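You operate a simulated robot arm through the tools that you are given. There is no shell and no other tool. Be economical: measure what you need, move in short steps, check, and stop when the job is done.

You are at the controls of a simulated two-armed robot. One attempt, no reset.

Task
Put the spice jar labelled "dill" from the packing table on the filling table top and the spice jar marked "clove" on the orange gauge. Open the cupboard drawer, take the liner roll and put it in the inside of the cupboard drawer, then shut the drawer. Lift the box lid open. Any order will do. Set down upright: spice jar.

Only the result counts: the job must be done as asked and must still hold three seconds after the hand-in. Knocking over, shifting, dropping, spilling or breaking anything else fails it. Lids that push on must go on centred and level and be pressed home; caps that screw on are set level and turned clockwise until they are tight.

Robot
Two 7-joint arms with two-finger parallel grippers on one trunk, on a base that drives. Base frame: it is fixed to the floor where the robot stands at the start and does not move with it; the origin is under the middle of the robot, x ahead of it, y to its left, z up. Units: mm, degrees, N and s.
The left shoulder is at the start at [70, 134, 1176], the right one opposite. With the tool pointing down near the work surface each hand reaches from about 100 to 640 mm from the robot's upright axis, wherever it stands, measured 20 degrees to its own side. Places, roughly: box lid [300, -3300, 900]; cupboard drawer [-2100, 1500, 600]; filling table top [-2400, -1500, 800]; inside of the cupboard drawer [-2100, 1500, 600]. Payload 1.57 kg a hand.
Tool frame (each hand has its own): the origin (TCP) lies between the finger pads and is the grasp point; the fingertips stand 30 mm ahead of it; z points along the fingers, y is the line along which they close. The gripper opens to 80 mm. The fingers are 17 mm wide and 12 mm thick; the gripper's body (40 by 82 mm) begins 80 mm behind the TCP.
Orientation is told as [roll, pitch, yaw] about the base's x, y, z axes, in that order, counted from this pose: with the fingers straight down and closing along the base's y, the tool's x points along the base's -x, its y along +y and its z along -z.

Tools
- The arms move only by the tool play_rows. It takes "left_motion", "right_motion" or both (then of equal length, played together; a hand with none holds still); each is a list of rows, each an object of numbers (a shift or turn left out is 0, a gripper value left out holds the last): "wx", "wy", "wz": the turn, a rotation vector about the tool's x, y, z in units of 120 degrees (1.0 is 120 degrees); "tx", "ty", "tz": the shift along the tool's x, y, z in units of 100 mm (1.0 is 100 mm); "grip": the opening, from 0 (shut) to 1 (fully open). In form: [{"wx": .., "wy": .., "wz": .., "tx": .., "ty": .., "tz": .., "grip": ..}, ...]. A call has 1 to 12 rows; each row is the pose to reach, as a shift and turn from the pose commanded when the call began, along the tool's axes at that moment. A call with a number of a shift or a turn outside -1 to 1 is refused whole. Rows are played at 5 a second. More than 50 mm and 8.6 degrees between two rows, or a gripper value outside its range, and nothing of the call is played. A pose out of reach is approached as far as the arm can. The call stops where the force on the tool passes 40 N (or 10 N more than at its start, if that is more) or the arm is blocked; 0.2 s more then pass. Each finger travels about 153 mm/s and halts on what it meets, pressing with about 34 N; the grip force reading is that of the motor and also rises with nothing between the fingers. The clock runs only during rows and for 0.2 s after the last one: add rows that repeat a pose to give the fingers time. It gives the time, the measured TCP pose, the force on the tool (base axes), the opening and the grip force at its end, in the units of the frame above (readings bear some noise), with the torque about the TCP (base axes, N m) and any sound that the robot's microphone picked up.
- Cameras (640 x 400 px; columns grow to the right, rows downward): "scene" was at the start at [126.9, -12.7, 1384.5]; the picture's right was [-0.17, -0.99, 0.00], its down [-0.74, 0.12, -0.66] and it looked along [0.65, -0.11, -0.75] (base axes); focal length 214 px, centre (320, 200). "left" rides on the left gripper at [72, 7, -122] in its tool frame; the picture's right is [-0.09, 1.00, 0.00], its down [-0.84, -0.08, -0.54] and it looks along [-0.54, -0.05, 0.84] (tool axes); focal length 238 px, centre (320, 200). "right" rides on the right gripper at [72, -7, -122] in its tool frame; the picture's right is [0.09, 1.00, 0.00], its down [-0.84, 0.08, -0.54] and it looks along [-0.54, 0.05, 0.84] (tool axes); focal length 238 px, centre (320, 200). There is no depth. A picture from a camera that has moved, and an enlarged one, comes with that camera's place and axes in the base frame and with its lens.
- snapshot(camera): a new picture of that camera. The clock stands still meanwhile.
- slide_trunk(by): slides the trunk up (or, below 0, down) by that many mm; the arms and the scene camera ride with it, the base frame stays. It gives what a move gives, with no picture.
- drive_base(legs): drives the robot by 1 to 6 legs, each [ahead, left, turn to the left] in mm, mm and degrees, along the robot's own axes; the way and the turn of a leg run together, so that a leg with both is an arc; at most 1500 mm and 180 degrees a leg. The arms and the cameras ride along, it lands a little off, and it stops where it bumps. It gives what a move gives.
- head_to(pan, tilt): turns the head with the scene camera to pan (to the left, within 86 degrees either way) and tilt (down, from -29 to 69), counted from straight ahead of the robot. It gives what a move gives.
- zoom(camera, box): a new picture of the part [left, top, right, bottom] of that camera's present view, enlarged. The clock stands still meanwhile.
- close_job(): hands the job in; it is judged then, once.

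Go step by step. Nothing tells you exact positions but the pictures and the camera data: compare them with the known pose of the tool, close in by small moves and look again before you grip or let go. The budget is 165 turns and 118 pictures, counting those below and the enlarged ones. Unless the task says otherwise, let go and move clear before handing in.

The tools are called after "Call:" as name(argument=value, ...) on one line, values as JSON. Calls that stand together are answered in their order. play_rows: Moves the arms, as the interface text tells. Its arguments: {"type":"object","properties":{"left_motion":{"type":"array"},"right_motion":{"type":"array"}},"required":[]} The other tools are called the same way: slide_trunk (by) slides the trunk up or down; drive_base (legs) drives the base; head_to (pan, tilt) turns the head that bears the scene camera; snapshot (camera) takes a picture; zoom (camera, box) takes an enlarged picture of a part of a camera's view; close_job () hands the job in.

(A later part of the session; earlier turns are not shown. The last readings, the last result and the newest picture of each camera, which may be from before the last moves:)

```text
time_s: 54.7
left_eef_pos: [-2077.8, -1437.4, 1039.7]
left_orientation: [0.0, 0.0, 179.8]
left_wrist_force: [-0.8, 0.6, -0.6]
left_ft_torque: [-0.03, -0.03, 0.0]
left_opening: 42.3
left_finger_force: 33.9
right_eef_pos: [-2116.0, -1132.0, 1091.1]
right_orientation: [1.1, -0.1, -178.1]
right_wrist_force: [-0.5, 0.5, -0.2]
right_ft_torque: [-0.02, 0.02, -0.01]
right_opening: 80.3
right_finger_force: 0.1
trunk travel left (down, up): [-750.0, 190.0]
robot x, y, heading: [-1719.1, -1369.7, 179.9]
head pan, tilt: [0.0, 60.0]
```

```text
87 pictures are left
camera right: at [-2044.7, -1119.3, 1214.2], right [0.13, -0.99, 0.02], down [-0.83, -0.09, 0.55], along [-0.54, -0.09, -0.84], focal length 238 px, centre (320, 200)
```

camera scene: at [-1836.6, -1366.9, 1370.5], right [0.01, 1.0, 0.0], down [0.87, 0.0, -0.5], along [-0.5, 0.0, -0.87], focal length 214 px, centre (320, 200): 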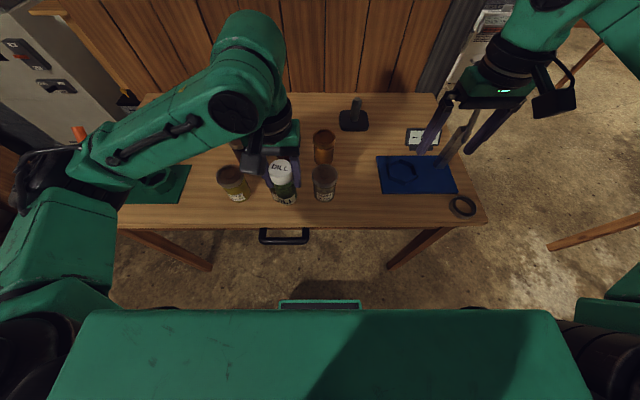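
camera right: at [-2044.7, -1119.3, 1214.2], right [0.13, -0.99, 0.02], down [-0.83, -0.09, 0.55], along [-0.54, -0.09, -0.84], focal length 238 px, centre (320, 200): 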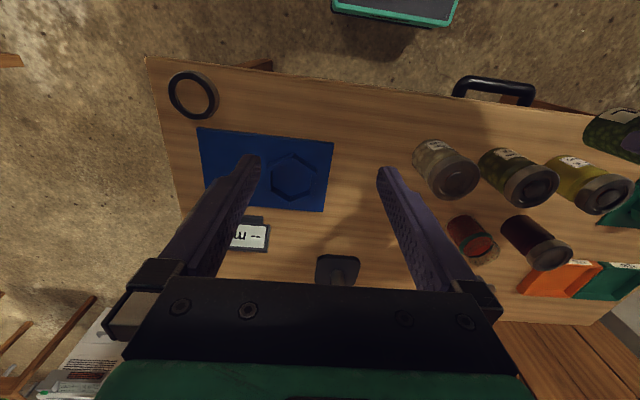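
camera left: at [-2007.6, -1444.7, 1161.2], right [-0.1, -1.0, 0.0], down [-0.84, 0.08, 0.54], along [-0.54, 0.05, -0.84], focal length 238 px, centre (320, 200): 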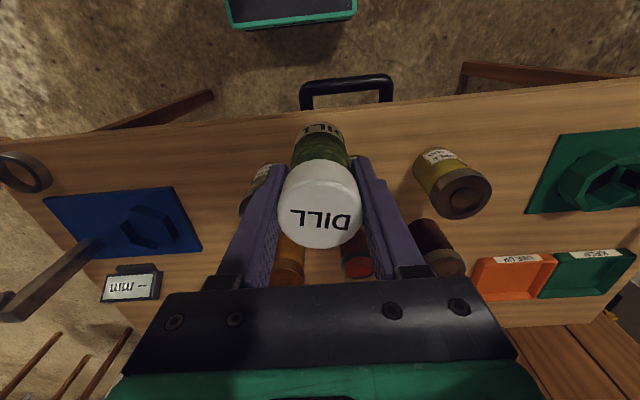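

Table top is at z≈803. There is a free gap between the clear jar (y≈-1350) and the blue board (y≈-1172), at about (-2173,-1245). I'll retract the right hand, shift right and move dill over that spot.

Call:
play_rows(right_motion=[{"tx": 0.3, "ty": -0.15}, {"tx": 0.65, "ty": -0.3}, {"tx": 1.0, "ty": -0.4}])

Call:
drive_base(legs=[[0, -100, 0]])

Call:
play_rows(left_motion=[{"tx": -0.3, "ty": -0.3}, {"tx": -0.6, "ty": -0.6}, {"tx": -0.95, "ty": -0.94}, {"tx": -0.95, "ty": -0.94}])

Call:
snapshot(camera="left")

Call:
snapshot(camera="scene")

```text
time_s: 55.5
left_eef_pos: [-2077.3, -1437.0, 1040.2]
left_orientation: [0.0, -0.1, 179.8]
left_wrist_force: [0.3, -0.9, 0.6]
left_ft_torque: [0.0, 0.05, 0.0]
left_opening: 42.4
left_finger_force: 33.5
right_eef_pos: [-2015.1, -1088.3, 1091.8]
right_orientation: [1.2, -0.2, -178.0]
right_wrist_force: [0.4, 0.0, 0.5]
right_ft_torque: [-0.04, 0.05, 0.02]
right_opening: 79.9
right_finger_force: 0.0
trunk travel left (down, up): [-750.0, 190.0]
robot x, y, heading: [-1723.5, -1369.5, 179.8]
head pan, tilt: [0.0, 60.0]
```

```text
time_s: 56.6
left_eef_pos: [-2077.4, -1339.5, 1038.2]
left_orientation: [-0.1, 0.0, 179.9]
left_wrist_force: [0.0, 0.8, -1.1]
left_ft_torque: [0.03, -0.01, 0.0]
left_opening: 42.2
left_finger_force: 33.7
right_eef_pos: [-2017.1, -988.2, 1091.9]
right_orientation: [1.2, -0.1, -177.9]
right_wrist_force: [0.2, -0.7, 0.0]
right_ft_torque: [-0.02, 0.04, 0.0]
right_opening: 80.0
right_finger_force: 0.0
trunk travel left (down, up): [-750.0, 190.0]
robot x, y, heading: [-1716.9, -1266.3, 179.6]
head pan, tilt: [0.0, 60.0]
```

```text
time_s: 57.6
left_eef_pos: [-2171.6, -1242.7, 1037.4]
left_orientation: [-0.2, -0.1, 179.9]
left_wrist_force: [0.4, -0.9, -1.1]
left_ft_torque: [0.06, -0.01, -0.02]
left_opening: 42.3
left_finger_force: 33.5
right_eef_pos: [-2017.2, -989.9, 1091.5]
right_orientation: [1.2, 0.0, -178.0]
right_wrist_force: [0.3, -0.8, 0.2]
right_ft_torque: [0.04, -0.01, 0.0]
right_opening: 79.9
right_finger_force: 0.0
trunk travel left (down, up): [-750.0, 190.0]
robot x, y, heading: [-1715.6, -1268.0, 179.7]
head pan, tilt: [0.0, 60.0]
```

```text
86 pictures are left
camera left: at [-2100.1, -1250.2, 1159.8], right [-0.1, -1.0, 0.0], down [-0.84, 0.08, 0.54], along [-0.54, 0.05, -0.84], focal length 238 px, centre (320, 200)
```

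left: 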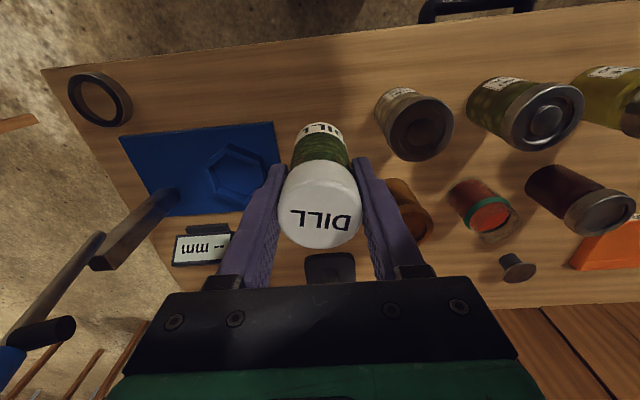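

```text
85 pictures are left
camera scene: at [-1835.7, -1268.6, 1370.5], right [0.0, 1.0, 0.0], down [0.87, 0.0, -0.5], along [-0.5, 0.0, -0.87], focal length 214 px, centre (320, 200)
```

scene: 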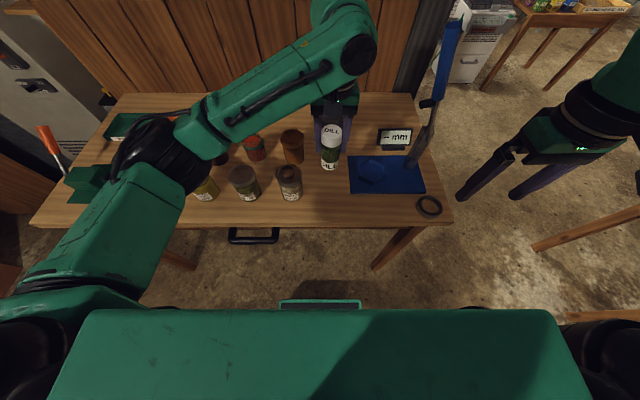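

The spot below is clear on all sides. Lowering.

Call:
play_rows(left_motion=[{"tz": 0.35}, {"tz": 0.7}, {"tz": 1.0}])

Call:
play_rows(left_motion=[{"tz": 0.2}, {"tz": 0.35}, {"tz": 0.35}])

Call:
snapshot(camera="left")

Call:
zoom(camera="scene", box=[250, 110, 410, 210])

```text
time_s: 58.4
left_eef_pos: [-2172.5, -1242.8, 937.6]
left_orientation: [0.0, 0.1, 179.9]
left_wrist_force: [-0.3, 0.1, -1.2]
left_ft_torque: [-0.02, -0.01, 0.01]
left_opening: 42.7
left_finger_force: 34.5
right_eef_pos: [-2017.7, -987.5, 1090.5]
right_orientation: [1.1, -0.2, -178.0]
right_wrist_force: [0.6, -0.4, 0.2]
right_ft_torque: [0.01, 0.03, -0.03]
right_opening: 80.0
right_finger_force: 0.0
trunk travel left (down, up): [-750.0, 190.0]
robot x, y, heading: [-1719.5, -1272.0, 179.7]
head pan, tilt: [0.0, 60.0]
```

```text
time_s: 59.2
left_eef_pos: [-2173.6, -1242.7, 902.2]
left_orientation: [0.0, 0.0, 180.0]
left_wrist_force: [-0.4, 0.2, -1.1]
left_ft_torque: [0.02, 0.0, 0.02]
left_opening: 42.3
left_finger_force: 33.8
right_eef_pos: [-2016.4, -988.2, 1090.7]
right_orientation: [1.2, -0.1, -177.9]
right_wrist_force: [-0.2, 0.0, 0.0]
right_ft_torque: [-0.04, -0.03, -0.03]
right_opening: 79.8
right_finger_force: 0.0
trunk travel left (down, up): [-750.0, 190.0]
robot x, y, heading: [-1715.5, -1266.3, 179.7]
head pan, tilt: [0.0, 60.0]
```

```text
84 pictures are left
camera left: at [-2101.9, -1250.5, 1025.1], right [-0.09, -1.0, 0.0], down [-0.84, 0.08, 0.54], along [-0.54, 0.05, -0.84], focal length 238 px, centre (320, 200)
```

left: 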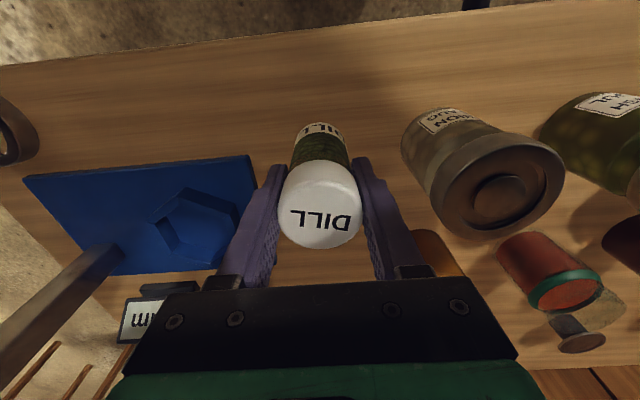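

```text
4.00 times, centred on (330, 160) of scene
camera zoom: at [-1835.9, -1267.2, 1370.5], right [0.0, 1.0, 0.0], down [0.87, 0.0, -0.5], along [-0.5, 0.0, -0.87], focal length 858 px, centre (280, 360)
```

zoom: 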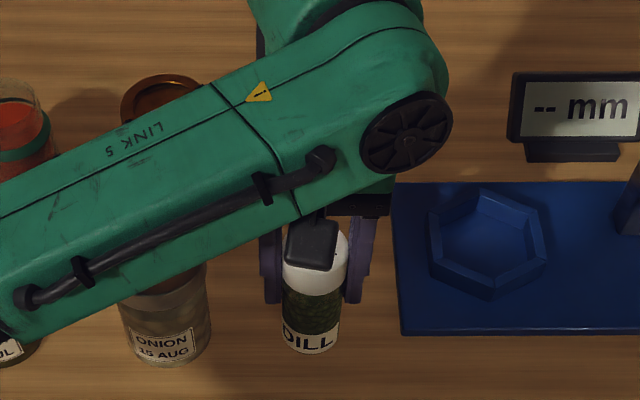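

Still in the air with good clearance. Final lowering in small steps.

Call:
play_rows(left_motion=[{"tz": 0.05}, {"tz": 0.1}, {"tz": 0.1}])

Call:
play_rows(left_motion=[{"tz": 0.03}, {"tz": 0.05}, {"tz": 0.05}])

```text
time_s: 60.0
left_eef_pos: [-2173.3, -1244.0, 894.3]
left_orientation: [0.0, 0.0, 179.9]
left_wrist_force: [0.3, -0.1, -1.0]
left_ft_torque: [-0.01, 0.0, 0.02]
left_opening: 42.4
left_finger_force: 33.5
right_eef_pos: [-2017.1, -988.7, 1089.6]
right_orientation: [1.2, -0.1, -177.9]
right_wrist_force: [-0.2, 0.2, 0.2]
right_ft_torque: [-0.01, -0.02, -0.02]
right_opening: 80.2
right_finger_force: 0.0
trunk travel left (down, up): [-750.0, 190.0]
robot x, y, heading: [-1718.7, -1266.2, 179.4]
head pan, tilt: [0.0, 60.0]
```

```text
time_s: 60.8
left_eef_pos: [-2173.4, -1243.7, 890.1]
left_orientation: [0.0, 0.0, 179.9]
left_wrist_force: [-0.1, -0.2, -1.2]
left_ft_torque: [0.01, -0.01, -0.01]
left_opening: 42.4
left_finger_force: 34.0
right_eef_pos: [-2017.3, -988.1, 1089.9]
right_orientation: [1.2, -0.1, -177.9]
right_wrist_force: [0.4, -0.7, 0.1]
right_ft_torque: [0.01, 0.01, 0.0]
right_opening: 79.9
right_finger_force: 0.1
trunk travel left (down, up): [-750.0, 190.0]
robot x, y, heading: [-1719.1, -1265.3, 179.5]
head pan, tilt: [0.0, 60.0]
```

Call:
play_rows(left_motion=[{"tz": 0.03}, {"tz": 0.05}, {"tz": 0.05}])

Call:
play_rows(left_motion=[{"tz": 0.03}, {"tz": 0.05}, {"tz": 0.05}])

```text
time_s: 61.6
left_eef_pos: [-2172.6, -1242.9, 883.5]
left_orientation: [0.0, 0.0, 179.8]
left_wrist_force: [0.2, 0.7, -1.2]
left_ft_torque: [-0.04, 0.01, 0.01]
left_opening: 42.3
left_finger_force: 34.3
right_eef_pos: [-2017.1, -988.2, 1090.0]
right_orientation: [1.3, -0.1, -178.0]
right_wrist_force: [-0.4, 0.3, -0.4]
right_ft_torque: [-0.01, 0.02, -0.01]
right_opening: 80.0
right_finger_force: 0.0
trunk travel left (down, up): [-750.0, 190.0]
robot x, y, heading: [-1719.6, -1268.0, 179.5]
head pan, tilt: [0.0, 60.0]
```

```text
time_s: 62.4
left_eef_pos: [-2172.6, -1242.8, 879.6]
left_orientation: [0.0, 0.1, 179.9]
left_wrist_force: [-0.1, -0.8, -1.2]
left_ft_torque: [0.0, -0.01, 0.0]
left_opening: 42.5
left_finger_force: 33.7
right_eef_pos: [-2017.2, -988.9, 1090.3]
right_orientation: [1.3, -0.2, -178.0]
right_wrist_force: [-1.1, 0.0, -0.1]
right_ft_torque: [0.04, 0.01, 0.01]
right_opening: 79.9
right_finger_force: 0.2
trunk travel left (down, up): [-750.0, 190.0]
robot x, y, heading: [-1716.8, -1269.3, 179.6]
head pan, tilt: [0.0, 60.0]
```

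The jar is still not touching, so I'll continue down.

Call:
play_rows(left_motion=[{"tz": 0.03}, {"tz": 0.05}, {"tz": 0.05}])

Call:
play_rows(left_motion=[{"tz": 0.03}, {"tz": 0.03}])

Call:
zoom(camera="scene", box=[250, 110, 410, 210])

```text
time_s: 63.2
left_eef_pos: [-2171.4, -1242.6, 875.8]
left_orientation: [-0.1, -0.2, 180.0]
left_wrist_force: [-4.5, -1.0, 20.9]
left_ft_torque: [-0.21, -0.02, -0.01]
left_opening: 42.4
left_finger_force: 34.1
right_eef_pos: [-2014.5, -989.6, 1090.6]
right_orientation: [1.2, -0.2, -177.9]
right_wrist_force: [0.3, 0.7, -0.8]
right_ft_torque: [-0.01, -0.01, 0.0]
right_opening: 79.9
right_finger_force: 0.1
trunk travel left (down, up): [-750.0, 190.0]
robot x, y, heading: [-1722.0, -1266.7, 179.7]
head pan, tilt: [0.0, 60.0]
```

```text
time_s: 63.8
left_eef_pos: [-2170.9, -1244.3, 870.7]
left_orientation: [-0.1, -0.2, 179.9]
left_wrist_force: [-3.1, -1.3, 21.2]
left_ft_torque: [-0.11, 0.12, -0.04]
left_opening: 42.4
left_finger_force: 34.2
right_eef_pos: [-2015.5, -989.1, 1092.1]
right_orientation: [1.2, -0.3, -178.0]
right_wrist_force: [0.1, 0.8, 0.4]
right_ft_torque: [-0.01, -0.04, 0.0]
right_opening: 80.0
right_finger_force: 0.0
trunk travel left (down, up): [-750.0, 190.0]
robot x, y, heading: [-1716.5, -1269.1, 179.8]
head pan, tilt: [0.0, 60.0]
```

```text
4.00 times, centred on (330, 160) of scene
camera zoom: at [-1833.2, -1267.5, 1370.8], right [0.0, 1.0, 0.0], down [0.86, 0.0, -0.5], along [-0.5, 0.0, -0.86], focal length 858 px, centre (280, 360)
```

zoom: 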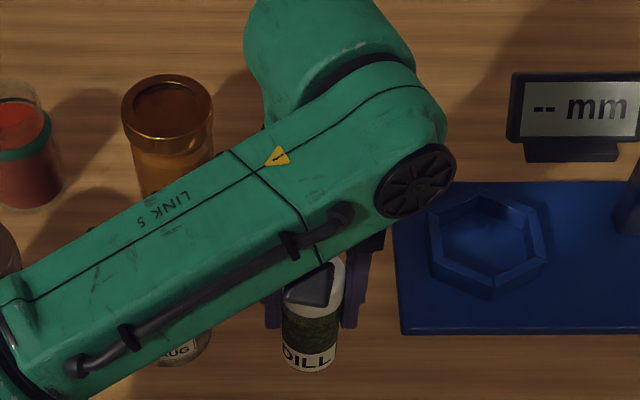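

Contact made at about 20 N. I'll release, rise and check.

Call:
play_rows(left_motion=[{"tz": -0.03}, {"tz": -0.03, "grip": 0.7}, {"tz": -0.03, "grip": 0.9}, {"tz": -0.03, "grip": 0.9}, {"tz": -0.03, "grip": 0.9}])

Call:
play_rows(left_motion=[{"tz": -0.3}, {"tz": -0.6}, {"tz": -1.0}])

Call:
play_rows(left_motion=[{"tz": -0.3}, {"tz": -0.6}, {"tz": -0.9}, {"tz": -0.9, "tx": 0.4}, {"tz": -0.9, "tx": 0.8, "ty": 0.3}])

Call:
snapshot(camera="scene")

Call:
snapshot(camera="left")

```text
time_s: 65.0
left_eef_pos: [-2171.3, -1243.1, 873.0]
left_orientation: [0.0, 0.0, 179.9]
left_wrist_force: [0.0, 0.4, -0.9]
left_ft_torque: [0.0, 0.03, -0.02]
left_opening: 71.9
left_finger_force: 0.1
right_eef_pos: [-2015.7, -988.8, 1091.2]
right_orientation: [1.2, -0.1, -178.0]
right_wrist_force: [0.3, 0.6, 0.6]
right_ft_torque: [0.0, -0.01, -0.01]
right_opening: 80.2
right_finger_force: 0.0
trunk travel left (down, up): [-750.0, 190.0]
robot x, y, heading: [-1719.2, -1266.7, 179.6]
head pan, tilt: [0.0, 60.0]
```

```text
time_s: 65.8
left_eef_pos: [-2174.1, -1243.6, 975.2]
left_orientation: [0.0, 0.0, 179.9]
left_wrist_force: [-0.3, -0.3, 1.0]
left_ft_torque: [-0.03, -0.01, 0.02]
left_opening: 72.1
left_finger_force: 0.0
right_eef_pos: [-2016.4, -988.4, 1090.7]
right_orientation: [1.2, -0.1, -178.0]
right_wrist_force: [0.3, 0.2, -0.3]
right_ft_torque: [0.01, 0.01, -0.02]
right_opening: 80.0
right_finger_force: 0.0
trunk travel left (down, up): [-750.0, 190.0]
robot x, y, heading: [-1718.3, -1267.7, 179.4]
head pan, tilt: [0.0, 60.0]
```

```text
time_s: 67.0
left_eef_pos: [-2091.9, -1277.3, 1065.4]
left_orientation: [-0.1, 0.0, 180.0]
left_wrist_force: [0.2, -0.4, 0.3]
left_ft_torque: [0.03, 0.04, 0.02]
left_opening: 72.1
left_finger_force: 0.1
right_eef_pos: [-2014.9, -990.7, 1092.0]
right_orientation: [1.1, -0.2, -178.0]
right_wrist_force: [0.9, -1.0, 0.5]
right_ft_torque: [0.03, 0.02, 0.06]
right_opening: 79.8
right_finger_force: 0.0
trunk travel left (down, up): [-750.0, 190.0]
robot x, y, heading: [-1720.3, -1267.3, 179.8]
head pan, tilt: [0.0, 60.0]
```

```text
81 pictures are left
camera scene: at [-1834.2, -1270.2, 1370.6], right [0.0, 1.0, 0.0], down [0.87, 0.0, -0.5], along [-0.5, 0.0, -0.87], focal length 214 px, centre (320, 200)
```

scene: 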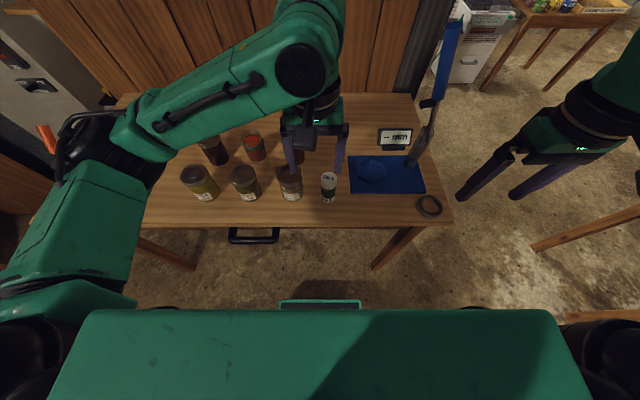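

```text
80 pictures are left
camera left: at [-2020.8, -1284.5, 1187.0], right [-0.09, -1.0, 0.0], down [-0.84, 0.08, 0.54], along [-0.54, 0.05, -0.84], focal length 238 px, centre (320, 200)
```

left: 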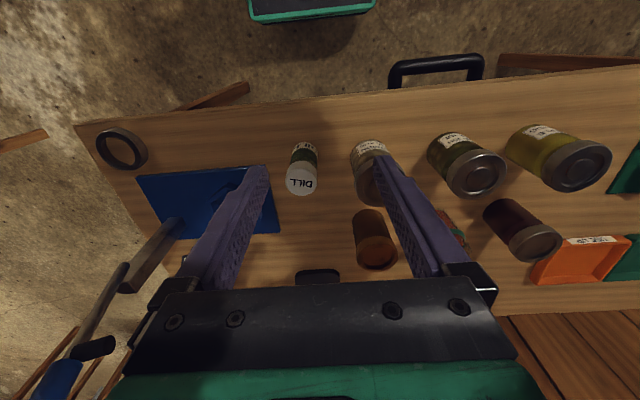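

Dill stands upright on the filling table. Next I'll drive round to the far side of the partition and look at the cupboard.

Call:
drive_base(legs=[[-250, 0, 0], [0, -870, 0], [1250, 0, 0], [0, 0, -90]])

Call:
head_to(pan=-20, tilt=20)

Call:
snapshot(camera="scene")

```text
time_s: 82.8
left_eef_pos: [-2728.8, -10.0, 1064.3]
left_orientation: [0.0, 0.1, 89.0]
left_wrist_force: [0.0, -1.4, -0.5]
left_ft_torque: [-0.01, 0.03, -0.01]
left_opening: 72.1
left_finger_force: 0.1
right_eef_pos: [-2443.9, -90.5, 1090.8]
right_orientation: [1.3, -0.1, 91.2]
right_wrist_force: [0.5, -0.5, -0.9]
right_ft_torque: [-0.02, -0.04, 0.0]
right_opening: 79.7
right_finger_force: 0.0
trunk travel left (down, up): [-750.0, 190.0]
robot x, y, heading: [-2726.7, -385.6, 88.8]
head pan, tilt: [0.0, 60.0]
```

```text
time_s: 83.9
left_eef_pos: [-2729.9, -8.7, 1063.8]
left_orientation: [0.1, -0.1, 89.0]
left_wrist_force: [-1.0, 0.4, 0.0]
left_ft_torque: [-0.01, 0.02, 0.03]
left_opening: 71.9
left_finger_force: 0.1
right_eef_pos: [-2443.9, -90.1, 1091.6]
right_orientation: [1.2, -0.1, 91.2]
right_wrist_force: [-0.9, -0.2, -0.6]
right_ft_torque: [0.0, 0.0, 0.0]
right_opening: 79.9
right_finger_force: 0.0
trunk travel left (down, up): [-750.0, 190.0]
robot x, y, heading: [-2726.8, -383.3, 89.0]
head pan, tilt: [-20.0, 20.0]
```

```text
79 pictures are left
camera scene: at [-2693.0, -247.2, 1428.5], right [0.93, -0.36, 0.0], down [-0.12, -0.32, -0.94], along [0.34, 0.88, -0.34], focal length 214 px, centre (320, 200)
```

scene: 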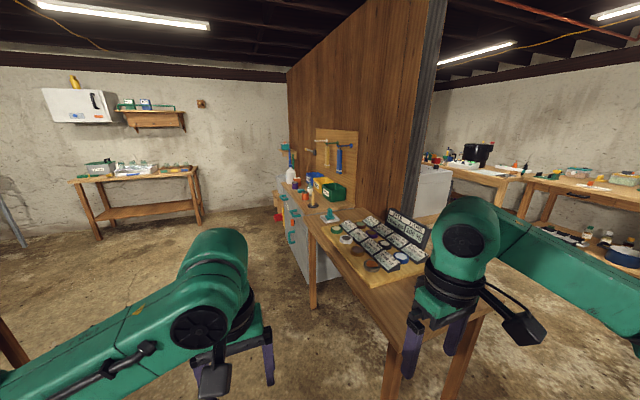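

The cupboard, grey with teal handles, stands beyond the tray table against the partition and faces -x. I'll drive up to it and turn to face it.

Call:
drive_base(legs=[[0, 150, 0], [1450, 0, 0], [400, 0, 0], [0, 0, -90]])

Call:
head_to(pan=0, tilt=40)

Call:
snapshot(camera="scene")

```text
time_s: 98.0
left_eef_pos: [-2459.7, 1447.0, 1065.4]
left_orientation: [0.0, 0.0, -1.8]
left_wrist_force: [0.1, -0.1, 0.4]
left_ft_torque: [0.04, -0.01, -0.02]
left_opening: 72.0
left_finger_force: 0.0
right_eef_pos: [-2544.0, 1164.1, 1090.3]
right_orientation: [1.1, 0.0, 0.3]
right_wrist_force: [-0.4, 0.0, -0.1]
right_ft_torque: [0.04, 0.0, 0.01]
right_opening: 79.9
right_finger_force: 0.1
trunk travel left (down, up): [-750.0, 190.0]
robot x, y, heading: [-2834.7, 1449.8, -1.9]
head pan, tilt: [-20.0, 20.0]
```

```text
time_s: 98.8
left_eef_pos: [-2458.9, 1446.6, 1064.9]
left_orientation: [0.0, 0.1, -1.8]
left_wrist_force: [0.1, -1.1, -0.1]
left_ft_torque: [-0.02, 0.0, 0.03]
left_opening: 71.9
left_finger_force: 0.1
right_eef_pos: [-2543.7, 1162.6, 1092.0]
right_orientation: [1.4, -0.2, 0.5]
right_wrist_force: [0.3, 0.6, -0.5]
right_ft_torque: [-0.02, -0.01, 0.0]
right_opening: 80.1
right_finger_force: 0.1
trunk travel left (down, up): [-750.0, 190.0]
robot x, y, heading: [-2834.0, 1451.3, -2.1]
head pan, tilt: [0.0, 40.0]
```

```text
78 pictures are left
camera scene: at [-2699.5, 1446.2, 1397.3], right [-0.03, -1.0, 0.0], down [-0.64, 0.02, -0.77], along [0.77, -0.03, -0.64], focal length 214 px, centre (320, 200)
```

scene: 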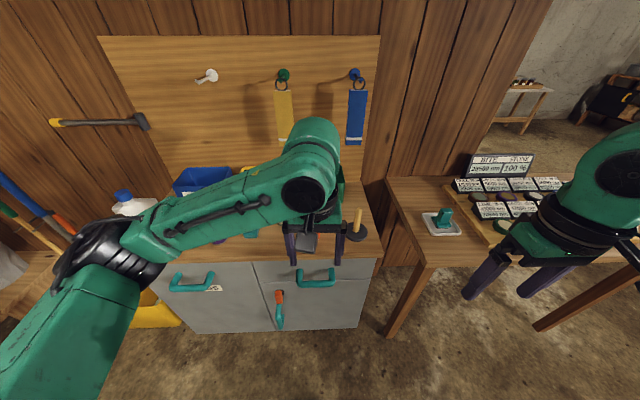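

Two teal handles and a latch are visible. Zooming in on the cupboard front.

Call:
zoom(camera="scene", box=[120, 220, 400, 395])

Call:
snapshot(camera="left")

```text
2.29 times, centred on (260, 308) of scene
camera zoom: at [-2699.5, 1446.2, 1397.3], right [-0.03, -1.0, 0.0], down [-0.64, 0.02, -0.77], along [0.77, -0.03, -0.64], focal length 490 px, centre (457, -46)
```

zoom: 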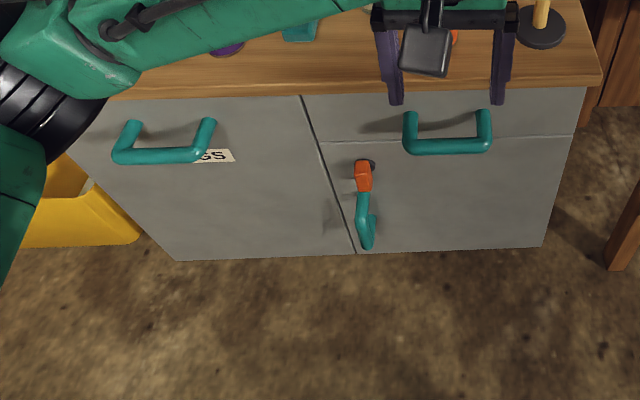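

```text
76 pictures are left
camera left: at [-2530.9, 1455.2, 1186.7], right [0.12, 0.99, 0.0], down [0.83, -0.1, 0.54], along [0.54, -0.07, -0.84], focal length 238 px, centre (320, 200)
```

left: 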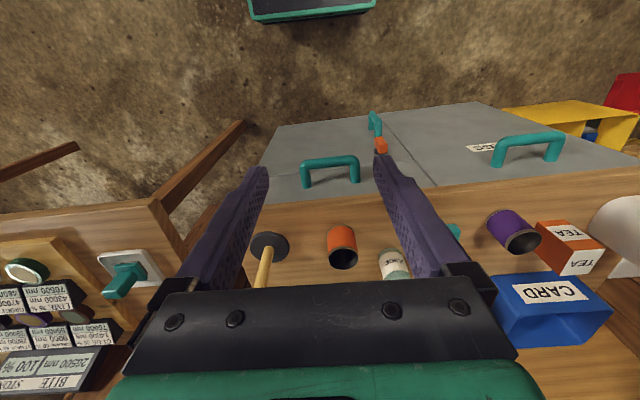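

The right-hand top drawer (handle at about y=1443, z≈636) is the one meant. The cupboard top holds other roll-like things, so I'll zoom in to tell which is the liner roll.

Call:
zoom(camera="left", box=[230, 100, 640, 356])

Call:
snapshot(camera="right")

```text
1.56 times, centred on (435, 228) of left
camera zoom: at [-2530.9, 1455.2, 1186.7], right [0.12, 0.99, 0.0], down [0.83, -0.1, 0.54], along [0.54, -0.07, -0.84], focal length 372 px, centre (140, 156)
```

zoom: 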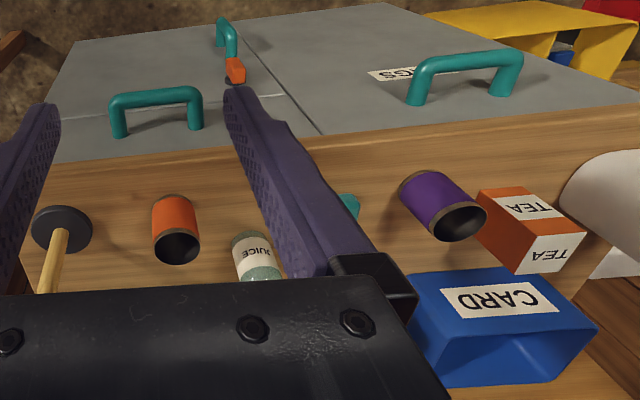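

```text
74 pictures are left
camera right: at [-2616.9, 1153.9, 1212.6], right [-0.1, 0.99, 0.02], down [0.84, 0.07, 0.55], along [0.54, 0.07, -0.84], focal length 238 px, centre (320, 200)
```

right: 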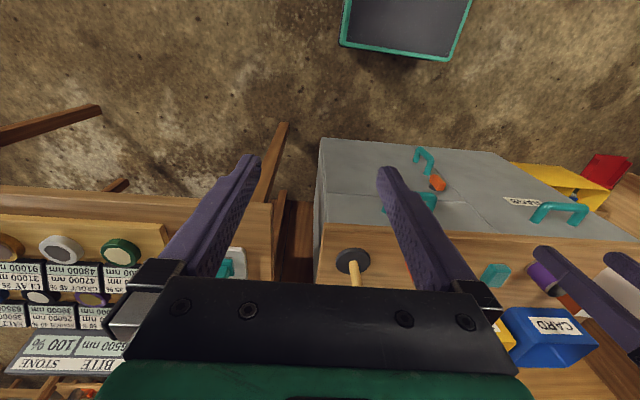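

The orange and purple things look like open tins. I'll move the left hand aside for an unobstructed view of the cupboard top.

Call:
play_rows(left_motion=[{"ty": 0.4, "tx": 0.2}, {"ty": 0.8, "tx": 0.4}, {"ty": 1.0, "tx": 0.7, "tz": -0.2}, {"ty": 1.0, "tx": 1.0, "tz": -0.5}])

Call:
play_rows(left_motion=[{"ty": 0.4}, {"ty": 0.8}, {"ty": 1.0}])

Call:
snapshot(camera="scene")

```text
time_s: 99.8
left_eef_pos: [-2558.8, 1549.9, 1114.5]
left_orientation: [0.0, -0.1, -1.8]
left_wrist_force: [-0.6, 0.3, 0.2]
left_ft_torque: [0.01, -0.06, -0.02]
left_opening: 72.0
left_finger_force: 0.0
right_eef_pos: [-2546.4, 1162.0, 1091.1]
right_orientation: [1.3, -0.2, 0.4]
right_wrist_force: [0.2, 0.3, -0.3]
right_ft_torque: [0.02, -0.02, 0.02]
right_opening: 80.0
right_finger_force: 0.0
trunk travel left (down, up): [-750.0, 190.0]
robot x, y, heading: [-2835.1, 1451.0, -1.7]
head pan, tilt: [0.0, 40.0]
```

```text
time_s: 100.6
left_eef_pos: [-2554.9, 1558.9, 1115.0]
left_orientation: [-0.1, 0.1, -1.7]
left_wrist_force: [-0.2, -0.5, -0.5]
left_ft_torque: [-0.02, 0.03, 0.0]
left_opening: 72.0
left_finger_force: 0.0
left hand out of reach, approached as far as the arm can: row 1, 2, 3
right_eef_pos: [-2545.2, 1163.4, 1091.2]
right_orientation: [1.2, -0.1, 0.4]
right_wrist_force: [0.5, 0.2, 0.4]
right_ft_torque: [0.0, 0.01, 0.01]
right_opening: 80.0
right_finger_force: 0.0
trunk travel left (down, up): [-750.0, 190.0]
robot x, y, heading: [-2834.0, 1448.4, -1.9]
head pan, tilt: [0.0, 40.0]
```

```text
73 pictures are left
camera scene: at [-2699.5, 1446.7, 1397.2], right [-0.03, -1.0, 0.0], down [-0.64, 0.02, -0.77], along [0.77, -0.03, -0.64], focal length 214 px, centre (320, 200)
```

scene: 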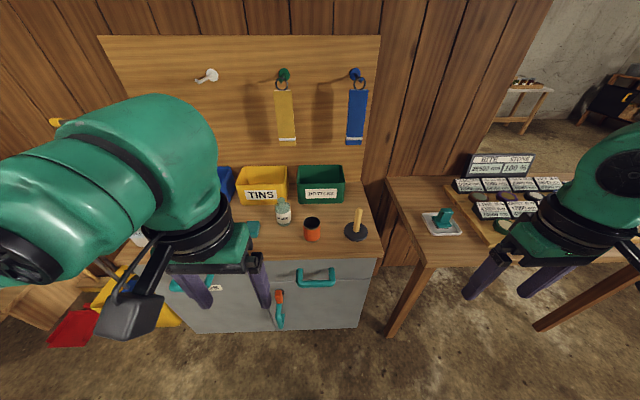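

The cupboard top is a sorting station with no roll in sight, so the blue roll on the packing table is the liner roll. I'll open the drawer now with the right hand, turning that gripper for the horizontal bar.

Call:
play_rows(right_motion=[{"wz": 0.0625, "ty": 0.1}, {"wz": 0.125, "ty": 0.2}, {"wz": 0.1875, "ty": 0.3}, {"wz": 0.25, "ty": 0.4}, {"wz": 0.3125, "ty": 0.5}, {"wz": 0.375, "ty": 0.6}, {"wz": 0.4375, "ty": 0.7}, {"wz": 0.5, "ty": 0.8}, {"wz": 0.5625, "ty": 0.9}, {"wz": 0.625, "ty": 1.0}, {"wz": 0.6875, "ty": 1.0}, {"wz": 0.75, "ty": 1.0}])

Call:
snapshot(camera="scene")

```text
time_s: 103.2
left_eef_pos: [-2556.0, 1559.2, 1114.3]
left_orientation: [0.0, 0.1, -1.7]
left_wrist_force: [0.3, 0.1, 0.4]
left_ft_torque: [-0.03, 0.02, 0.0]
left_opening: 71.9
left_finger_force: 0.1
right_eef_pos: [-2545.2, 1263.0, 1093.0]
right_orientation: [0.1, 1.2, -89.8]
right_wrist_force: [-1.2, 0.5, -0.2]
right_ft_torque: [-0.02, 0.0, 0.0]
right_opening: 79.8
right_finger_force: 0.1
trunk travel left (down, up): [-750.0, 190.0]
robot x, y, heading: [-2837.8, 1451.1, -2.0]
head pan, tilt: [0.0, 40.0]
```

```text
72 pictures are left
camera scene: at [-2699.6, 1446.4, 1397.2], right [-0.03, -1.0, 0.0], down [-0.64, 0.02, -0.77], along [0.77, -0.03, -0.64], focal length 214 px, centre (320, 200)
```

scene: 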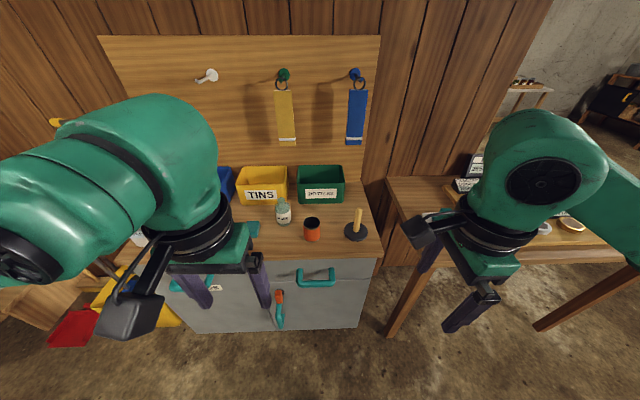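

The turn worked. Next I tilt the fingers forward 60°, square up the heading and lower the trunk.

Call:
play_rows(right_motion=[{"wx": -0.0625}, {"wx": -0.125}, {"wx": -0.1875}, {"wx": -0.25}, {"wx": -0.3125}, {"wx": -0.375}, {"wx": -0.4375}, {"wx": -0.5}, {"wx": -0.5}])

Call:
drive_base(legs=[[0, 0, 1.9]])

Call:
slide_trunk(by=-350)

Call:
snapshot(camera="scene")

Call:
snapshot(camera="right")

```text
time_s: 105.2
left_eef_pos: [-2557.0, 1559.3, 1115.3]
left_orientation: [0.0, 0.0, -1.7]
left_wrist_force: [-0.5, -0.6, 1.3]
left_ft_torque: [-0.05, -0.02, -0.01]
left_opening: 71.6
left_finger_force: 0.1
right_eef_pos: [-2451.1, 1307.8, 1162.7]
right_orientation: [60.2, 1.2, -89.7]
right_wrist_force: [0.4, -0.1, 0.6]
right_ft_torque: [-0.03, -0.02, -0.01]
right_opening: 80.2
right_finger_force: 0.1
right hand out of reach, approached as far as the arm can: row 4, 5, 6, 7, 8, 9
trunk travel left (down, up): [-750.0, 190.0]
robot x, y, heading: [-2838.0, 1448.6, -1.8]
head pan, tilt: [0.0, 40.0]
```

```text
time_s: 106.0
left_eef_pos: [-2559.0, 1567.3, 1114.6]
left_orientation: [0.0, 0.0, 0.2]
left_wrist_force: [0.1, 0.5, -0.3]
left_ft_torque: [0.04, 0.02, -0.01]
left_opening: 72.0
left_finger_force: 0.1
right_eef_pos: [-2444.5, 1318.0, 1160.5]
right_orientation: [59.9, 1.2, -87.8]
right_wrist_force: [0.6, 0.2, 0.7]
right_ft_torque: [0.03, -0.01, 0.0]
right_opening: 80.0
right_finger_force: 0.1
trunk travel left (down, up): [-750.0, 190.0]
robot x, y, heading: [-2834.2, 1449.3, -0.0]
head pan, tilt: [0.0, 40.0]
```

```text
time_s: 109.4
left_eef_pos: [-2560.6, 1567.9, 764.4]
left_orientation: [-0.2, 0.1, 0.3]
left_wrist_force: [0.2, -0.2, 0.2]
left_ft_torque: [0.04, -0.02, 0.03]
left_opening: 71.9
left_finger_force: 0.2
right_eef_pos: [-2445.3, 1319.8, 810.7]
right_orientation: [60.0, 1.2, -87.8]
right_wrist_force: [-1.1, -0.1, -0.3]
right_ft_torque: [0.02, -0.02, 0.01]
right_opening: 80.0
right_finger_force: 0.1
trunk travel left (down, up): [-400.0, 540.0]
robot x, y, heading: [-2832.7, 1449.7, -0.3]
head pan, tilt: [0.0, 40.0]
```

```text
71 pictures are left
camera scene: at [-2699.6, 1450.9, 1047.3], right [0.0, -1.0, 0.0], down [-0.64, 0.0, -0.77], along [0.77, 0.0, -0.64], focal length 214 px, centre (320, 200)
```

scene: 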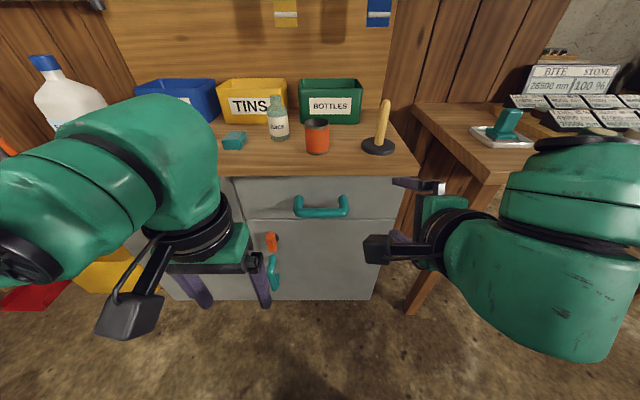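

```text
70 pictures are left
camera right: at [-2557.5, 1386.7, 867.8], right [0.49, 0.09, 0.86], down [-0.4, -0.86, 0.32], along [0.77, -0.5, -0.39], focal length 238 px, centre (320, 200)
```

right: 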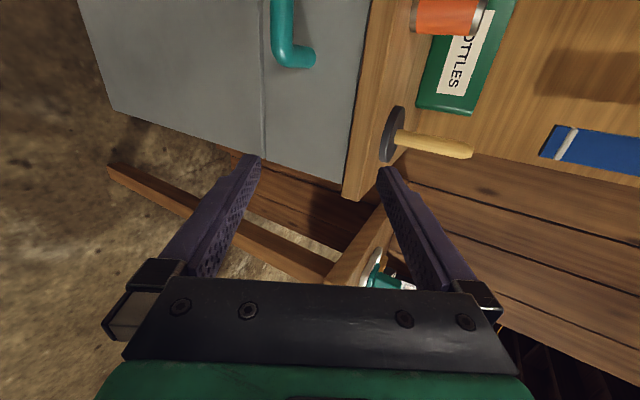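

The bar is at about (-2252,1447,631). I'm moving the right hand to a pre-grasp 80 mm short of it.

Call:
play_rows(right_motion=[{"tz": 0.35, "tx": 0.1, "ty": -0.1}, {"tz": 0.7, "tx": 0.25, "ty": -0.2}, {"tz": 1.0, "tx": 0.5, "ty": -0.3}])

Call:
play_rows(right_motion=[{"tz": 0.25, "tx": 0.3, "ty": -0.1, "grip": 0.6}, {"tz": 0.5, "tx": 0.6, "ty": -0.2, "grip": 0.6}, {"tz": 0.73, "tx": 0.77, "ty": -0.29, "grip": 0.6}, {"tz": 0.73, "tx": 0.77, "ty": -0.29, "grip": 0.6}])

Call:
snapshot(camera="scene")

Call:
snapshot(camera="right")

```text
time_s: 110.2
left_eef_pos: [-2558.8, 1570.0, 764.6]
left_orientation: [-0.1, 0.0, 0.1]
left_wrist_force: [-0.5, 1.3, 0.3]
left_ft_torque: [0.0, 0.01, 0.0]
left_opening: 72.0
left_finger_force: 0.1
right_eef_pos: [-2373.7, 1375.0, 734.8]
right_orientation: [60.1, 1.3, -87.7]
right_wrist_force: [0.6, 0.1, 0.3]
right_ft_torque: [0.0, 0.01, 0.0]
right_opening: 80.0
right_finger_force: 0.0
trunk travel left (down, up): [-400.0, 540.0]
robot x, y, heading: [-2833.1, 1451.4, 0.2]
head pan, tilt: [0.0, 40.0]
```

```text
time_s: 111.2
left_eef_pos: [-2558.6, 1568.4, 765.3]
left_orientation: [-0.1, 0.1, 0.2]
left_wrist_force: [0.3, -0.3, -0.4]
left_ft_torque: [0.03, 0.0, 0.0]
left_opening: 72.1
left_finger_force: 0.1
right_eef_pos: [-2329.8, 1456.4, 675.4]
right_orientation: [60.2, 1.2, -87.8]
right_wrist_force: [1.0, 0.1, 0.6]
right_ft_torque: [-0.03, -0.03, -0.03]
right_opening: 47.9
right_finger_force: 0.1
trunk travel left (down, up): [-400.0, 540.0]
robot x, y, heading: [-2835.9, 1450.7, -0.4]
head pan, tilt: [0.0, 40.0]
```

```text
69 pictures are left
camera scene: at [-2699.8, 1450.8, 1047.3], right [0.0, -1.0, 0.0], down [-0.64, 0.0, -0.77], along [0.77, 0.0, -0.64], focal length 214 px, centre (320, 200)
```

scene: 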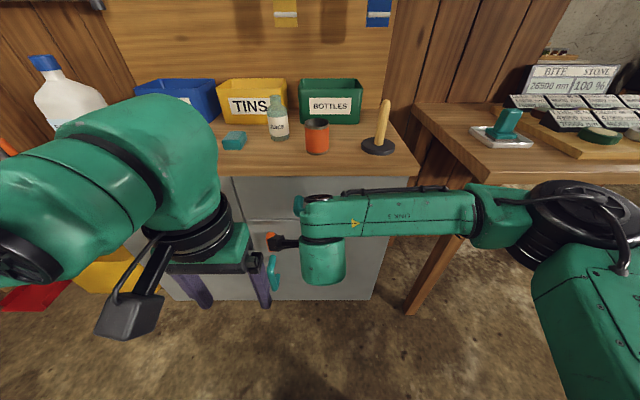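

```text
68 pictures are left
camera right: at [-2442.2, 1522.8, 732.4], right [0.49, 0.09, 0.86], down [-0.4, -0.86, 0.32], along [0.77, -0.5, -0.39], focal length 238 px, centre (320, 200)
```

right: 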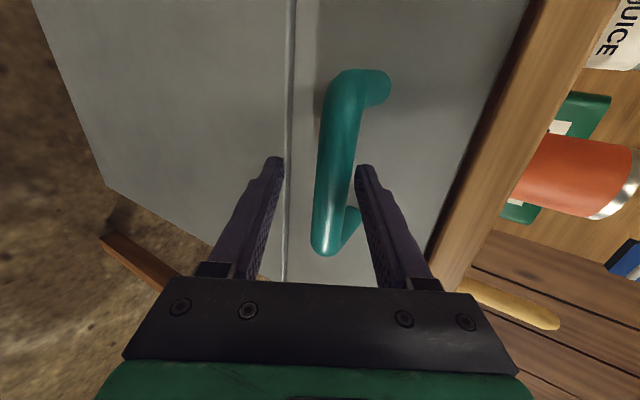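

The bar looks to be about 12 mm to the upper-finger side of the centre line. I'll correct, go closer and look again.

Call:
play_rows(right_motion=[{"tz": 0.1, "ty": 0.1}, {"tz": 0.25, "ty": 0.12}, {"tz": 0.25, "ty": 0.12}])

Call:
snapshot(camera="right")

```text
time_s: 112.0
left_eef_pos: [-2561.2, 1568.5, 764.8]
left_orientation: [-0.2, 0.2, 0.2]
left_wrist_force: [0.4, -0.8, 0.1]
left_ft_torque: [0.0, -0.02, 0.0]
left_opening: 71.7
left_finger_force: 0.0
right_eef_pos: [-2301.4, 1456.1, 674.2]
right_orientation: [60.1, 1.1, -87.9]
right_wrist_force: [-0.3, 0.2, 0.6]
right_ft_torque: [-0.02, 0.01, 0.0]
right_opening: 47.8
right_finger_force: 0.1
trunk travel left (down, up): [-400.0, 540.0]
robot x, y, heading: [-2833.3, 1451.6, 0.2]
head pan, tilt: [0.0, 40.0]
```

```text
67 pictures are left
camera right: at [-2413.6, 1522.8, 730.6], right [0.49, 0.09, 0.86], down [-0.4, -0.86, 0.32], along [0.77, -0.5, -0.39], focal length 238 px, centre (320, 200)
```

right: 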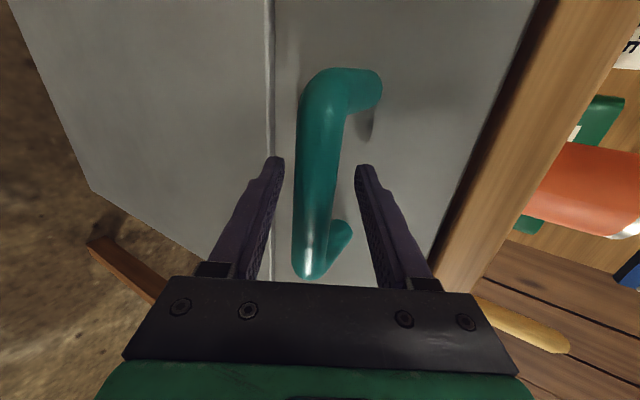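

The bar now lies centred between the fingers. Advancing and closing on it.

Call:
play_rows(right_motion=[{"tz": 0.12}, {"tz": 0.25}, {"tz": 0.36}, {"tz": 0.36}])

Call:
snapshot(camera="right")

Call:
play_rows(right_motion=[{"grip": 0.3}, {"grip": 0.1}, {"grip": 0.05}, {"grip": 0.05}, {"grip": 0.05}])

Call:
snapshot(camera="right")

```text
time_s: 112.7
left_eef_pos: [-2566.1, 1566.4, 767.6]
left_orientation: [0.1, -0.4, 0.1]
left_wrist_force: [0.8, 1.0, -0.8]
left_ft_torque: [0.0, -0.03, -0.01]
left_opening: 72.2
left_finger_force: 0.1
right_eef_pos: [-2286.5, 1457.0, 665.8]
right_orientation: [60.4, 1.5, -87.7]
right_wrist_force: [-32.2, -8.8, 14.4]
right_ft_torque: [0.02, -1.13, -0.56]
right_opening: 45.4
right_finger_force: 0.2
trunk travel left (down, up): [-400.0, 540.0]
robot x, y, heading: [-2836.5, 1451.4, 0.1]
head pan, tilt: [0.0, 40.0]
stopped in row 3 (right hand): the force on the tool passed its limit (the readings are from after the stop); the commanded pose is now the measured one
```

```text
66 pictures are left
camera right: at [-2399.3, 1523.4, 722.2], right [0.49, 0.09, 0.87], down [-0.4, -0.86, 0.31], along [0.78, -0.5, -0.39], focal length 238 px, centre (320, 200)
```

right: 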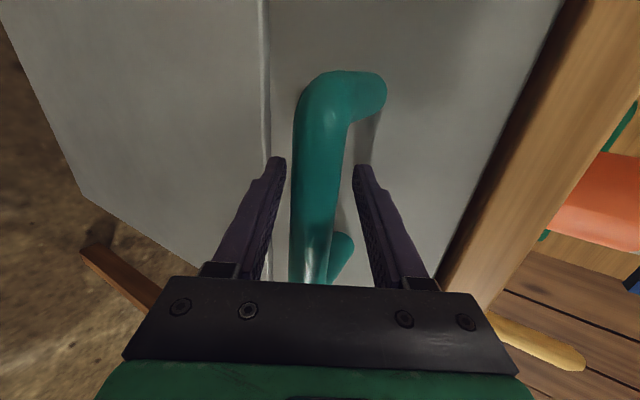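

```text
time_s: 113.9
left_eef_pos: [-2560.9, 1568.2, 765.1]
left_orientation: [0.0, 0.1, 0.1]
left_wrist_force: [0.2, 0.5, -1.1]
left_ft_torque: [-0.02, 0.01, -0.02]
left_opening: 72.2
left_finger_force: 0.0
right_eef_pos: [-2281.4, 1457.1, 658.1]
right_orientation: [59.9, 1.2, -87.7]
right_wrist_force: [-18.7, -3.4, -7.0]
right_ft_torque: [0.36, -0.29, 0.22]
right_opening: 24.8
right_finger_force: 37.1
trunk travel left (down, up): [-400.0, 540.0]
robot x, y, heading: [-2836.7, 1447.0, -0.1]
head pan, tilt: [0.0, 40.0]
```

```text
65 pictures are left
camera right: at [-2394.2, 1524.3, 716.8], right [0.5, 0.09, 0.86], down [-0.4, -0.86, 0.32], along [0.77, -0.5, -0.39], focal length 238 px, centre (320, 200)
```

right: 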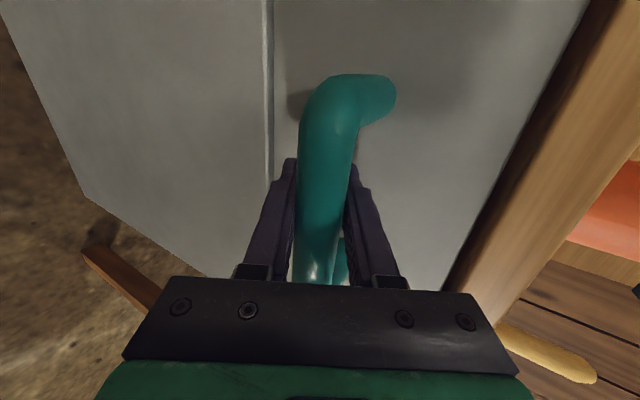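

The bar is gripped (24.8 mm). I'll test by backing up 40 mm.

Call:
drive_base(legs=[[-40, 0, 0]])

Call:
snapshot(camera="right")

```text
time_s: 114.8
left_eef_pos: [-2600.3, 1568.2, 765.9]
left_orientation: [-0.1, 0.1, 0.0]
left_wrist_force: [0.2, 0.6, 0.6]
left_ft_torque: [-0.03, -0.02, 0.0]
left_opening: 72.1
left_finger_force: 0.0
right_eef_pos: [-2319.5, 1457.3, 659.5]
right_orientation: [59.8, 1.3, -87.7]
right_wrist_force: [0.7, 0.8, -6.2]
right_ft_torque: [0.09, -0.35, -0.13]
right_opening: 24.8
right_finger_force: 36.4
trunk travel left (down, up): [-400.0, 540.0]
robot x, y, heading: [-2877.0, 1450.5, -0.0]
head pan, tilt: [0.0, 40.0]
```

```text
64 pictures are left
camera right: at [-2431.7, 1524.5, 716.7], right [0.5, 0.09, 0.86], down [-0.4, -0.86, 0.32], along [0.77, -0.5, -0.39], focal length 238 px, centre (320, 200)
```

right: 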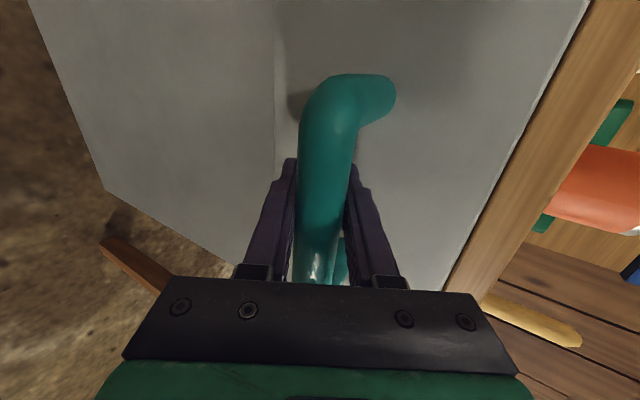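

The drawer moves with the hand. I'll continue pulling.

Call:
drive_base(legs=[[-180, 0, 0]])

Call:
snapshot(camera="scene")

```text
time_s: 116.3
left_eef_pos: [-2778.9, 1567.7, 764.0]
left_orientation: [0.0, 0.1, 0.1]
left_wrist_force: [0.1, 0.4, -0.4]
left_ft_torque: [0.01, 0.01, 0.0]
left_opening: 72.0
left_finger_force: 0.0
right_eef_pos: [-2499.2, 1458.2, 660.1]
right_orientation: [59.9, 1.3, -87.9]
right_wrist_force: [-0.8, -3.8, -3.0]
right_ft_torque: [0.15, -0.14, 0.05]
right_opening: 24.7
right_finger_force: 36.6
trunk travel left (down, up): [-400.0, 540.0]
robot x, y, heading: [-3054.0, 1454.1, 0.2]
head pan, tilt: [0.0, 40.0]
```

```text
63 pictures are left
camera scene: at [-2919.5, 1450.5, 1047.1], right [0.0, -1.0, 0.0], down [-0.64, 0.0, -0.77], along [0.77, 0.0, -0.64], focal length 214 px, centre (320, 200)
```

scene: 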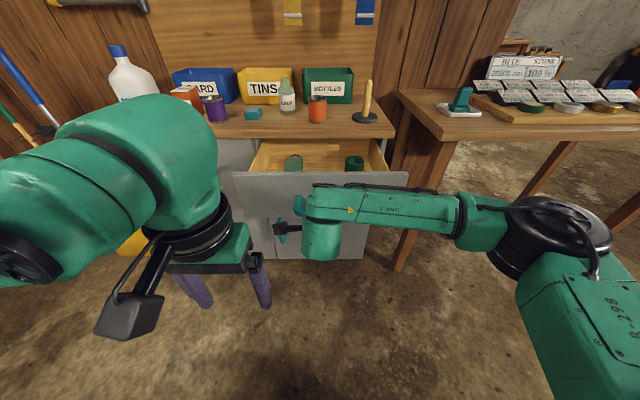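

The drawer is out about 218 mm, and there are items inside. Zooming in.

Call:
zoom(camera="scene", box=[220, 60, 420, 190])

```text
3.08 times, centred on (320, 125) of scene
camera zoom: at [-2919.5, 1450.5, 1047.1], right [0.0, -1.0, 0.0], down [-0.64, 0.0, -0.77], along [0.77, 0.0, -0.64], focal length 660 px, centre (320, 431)
```

zoom: 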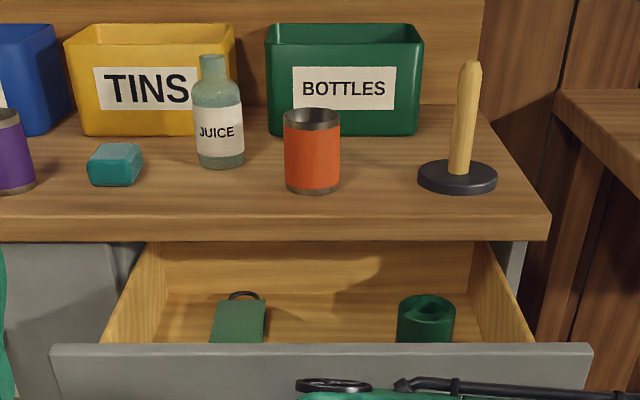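

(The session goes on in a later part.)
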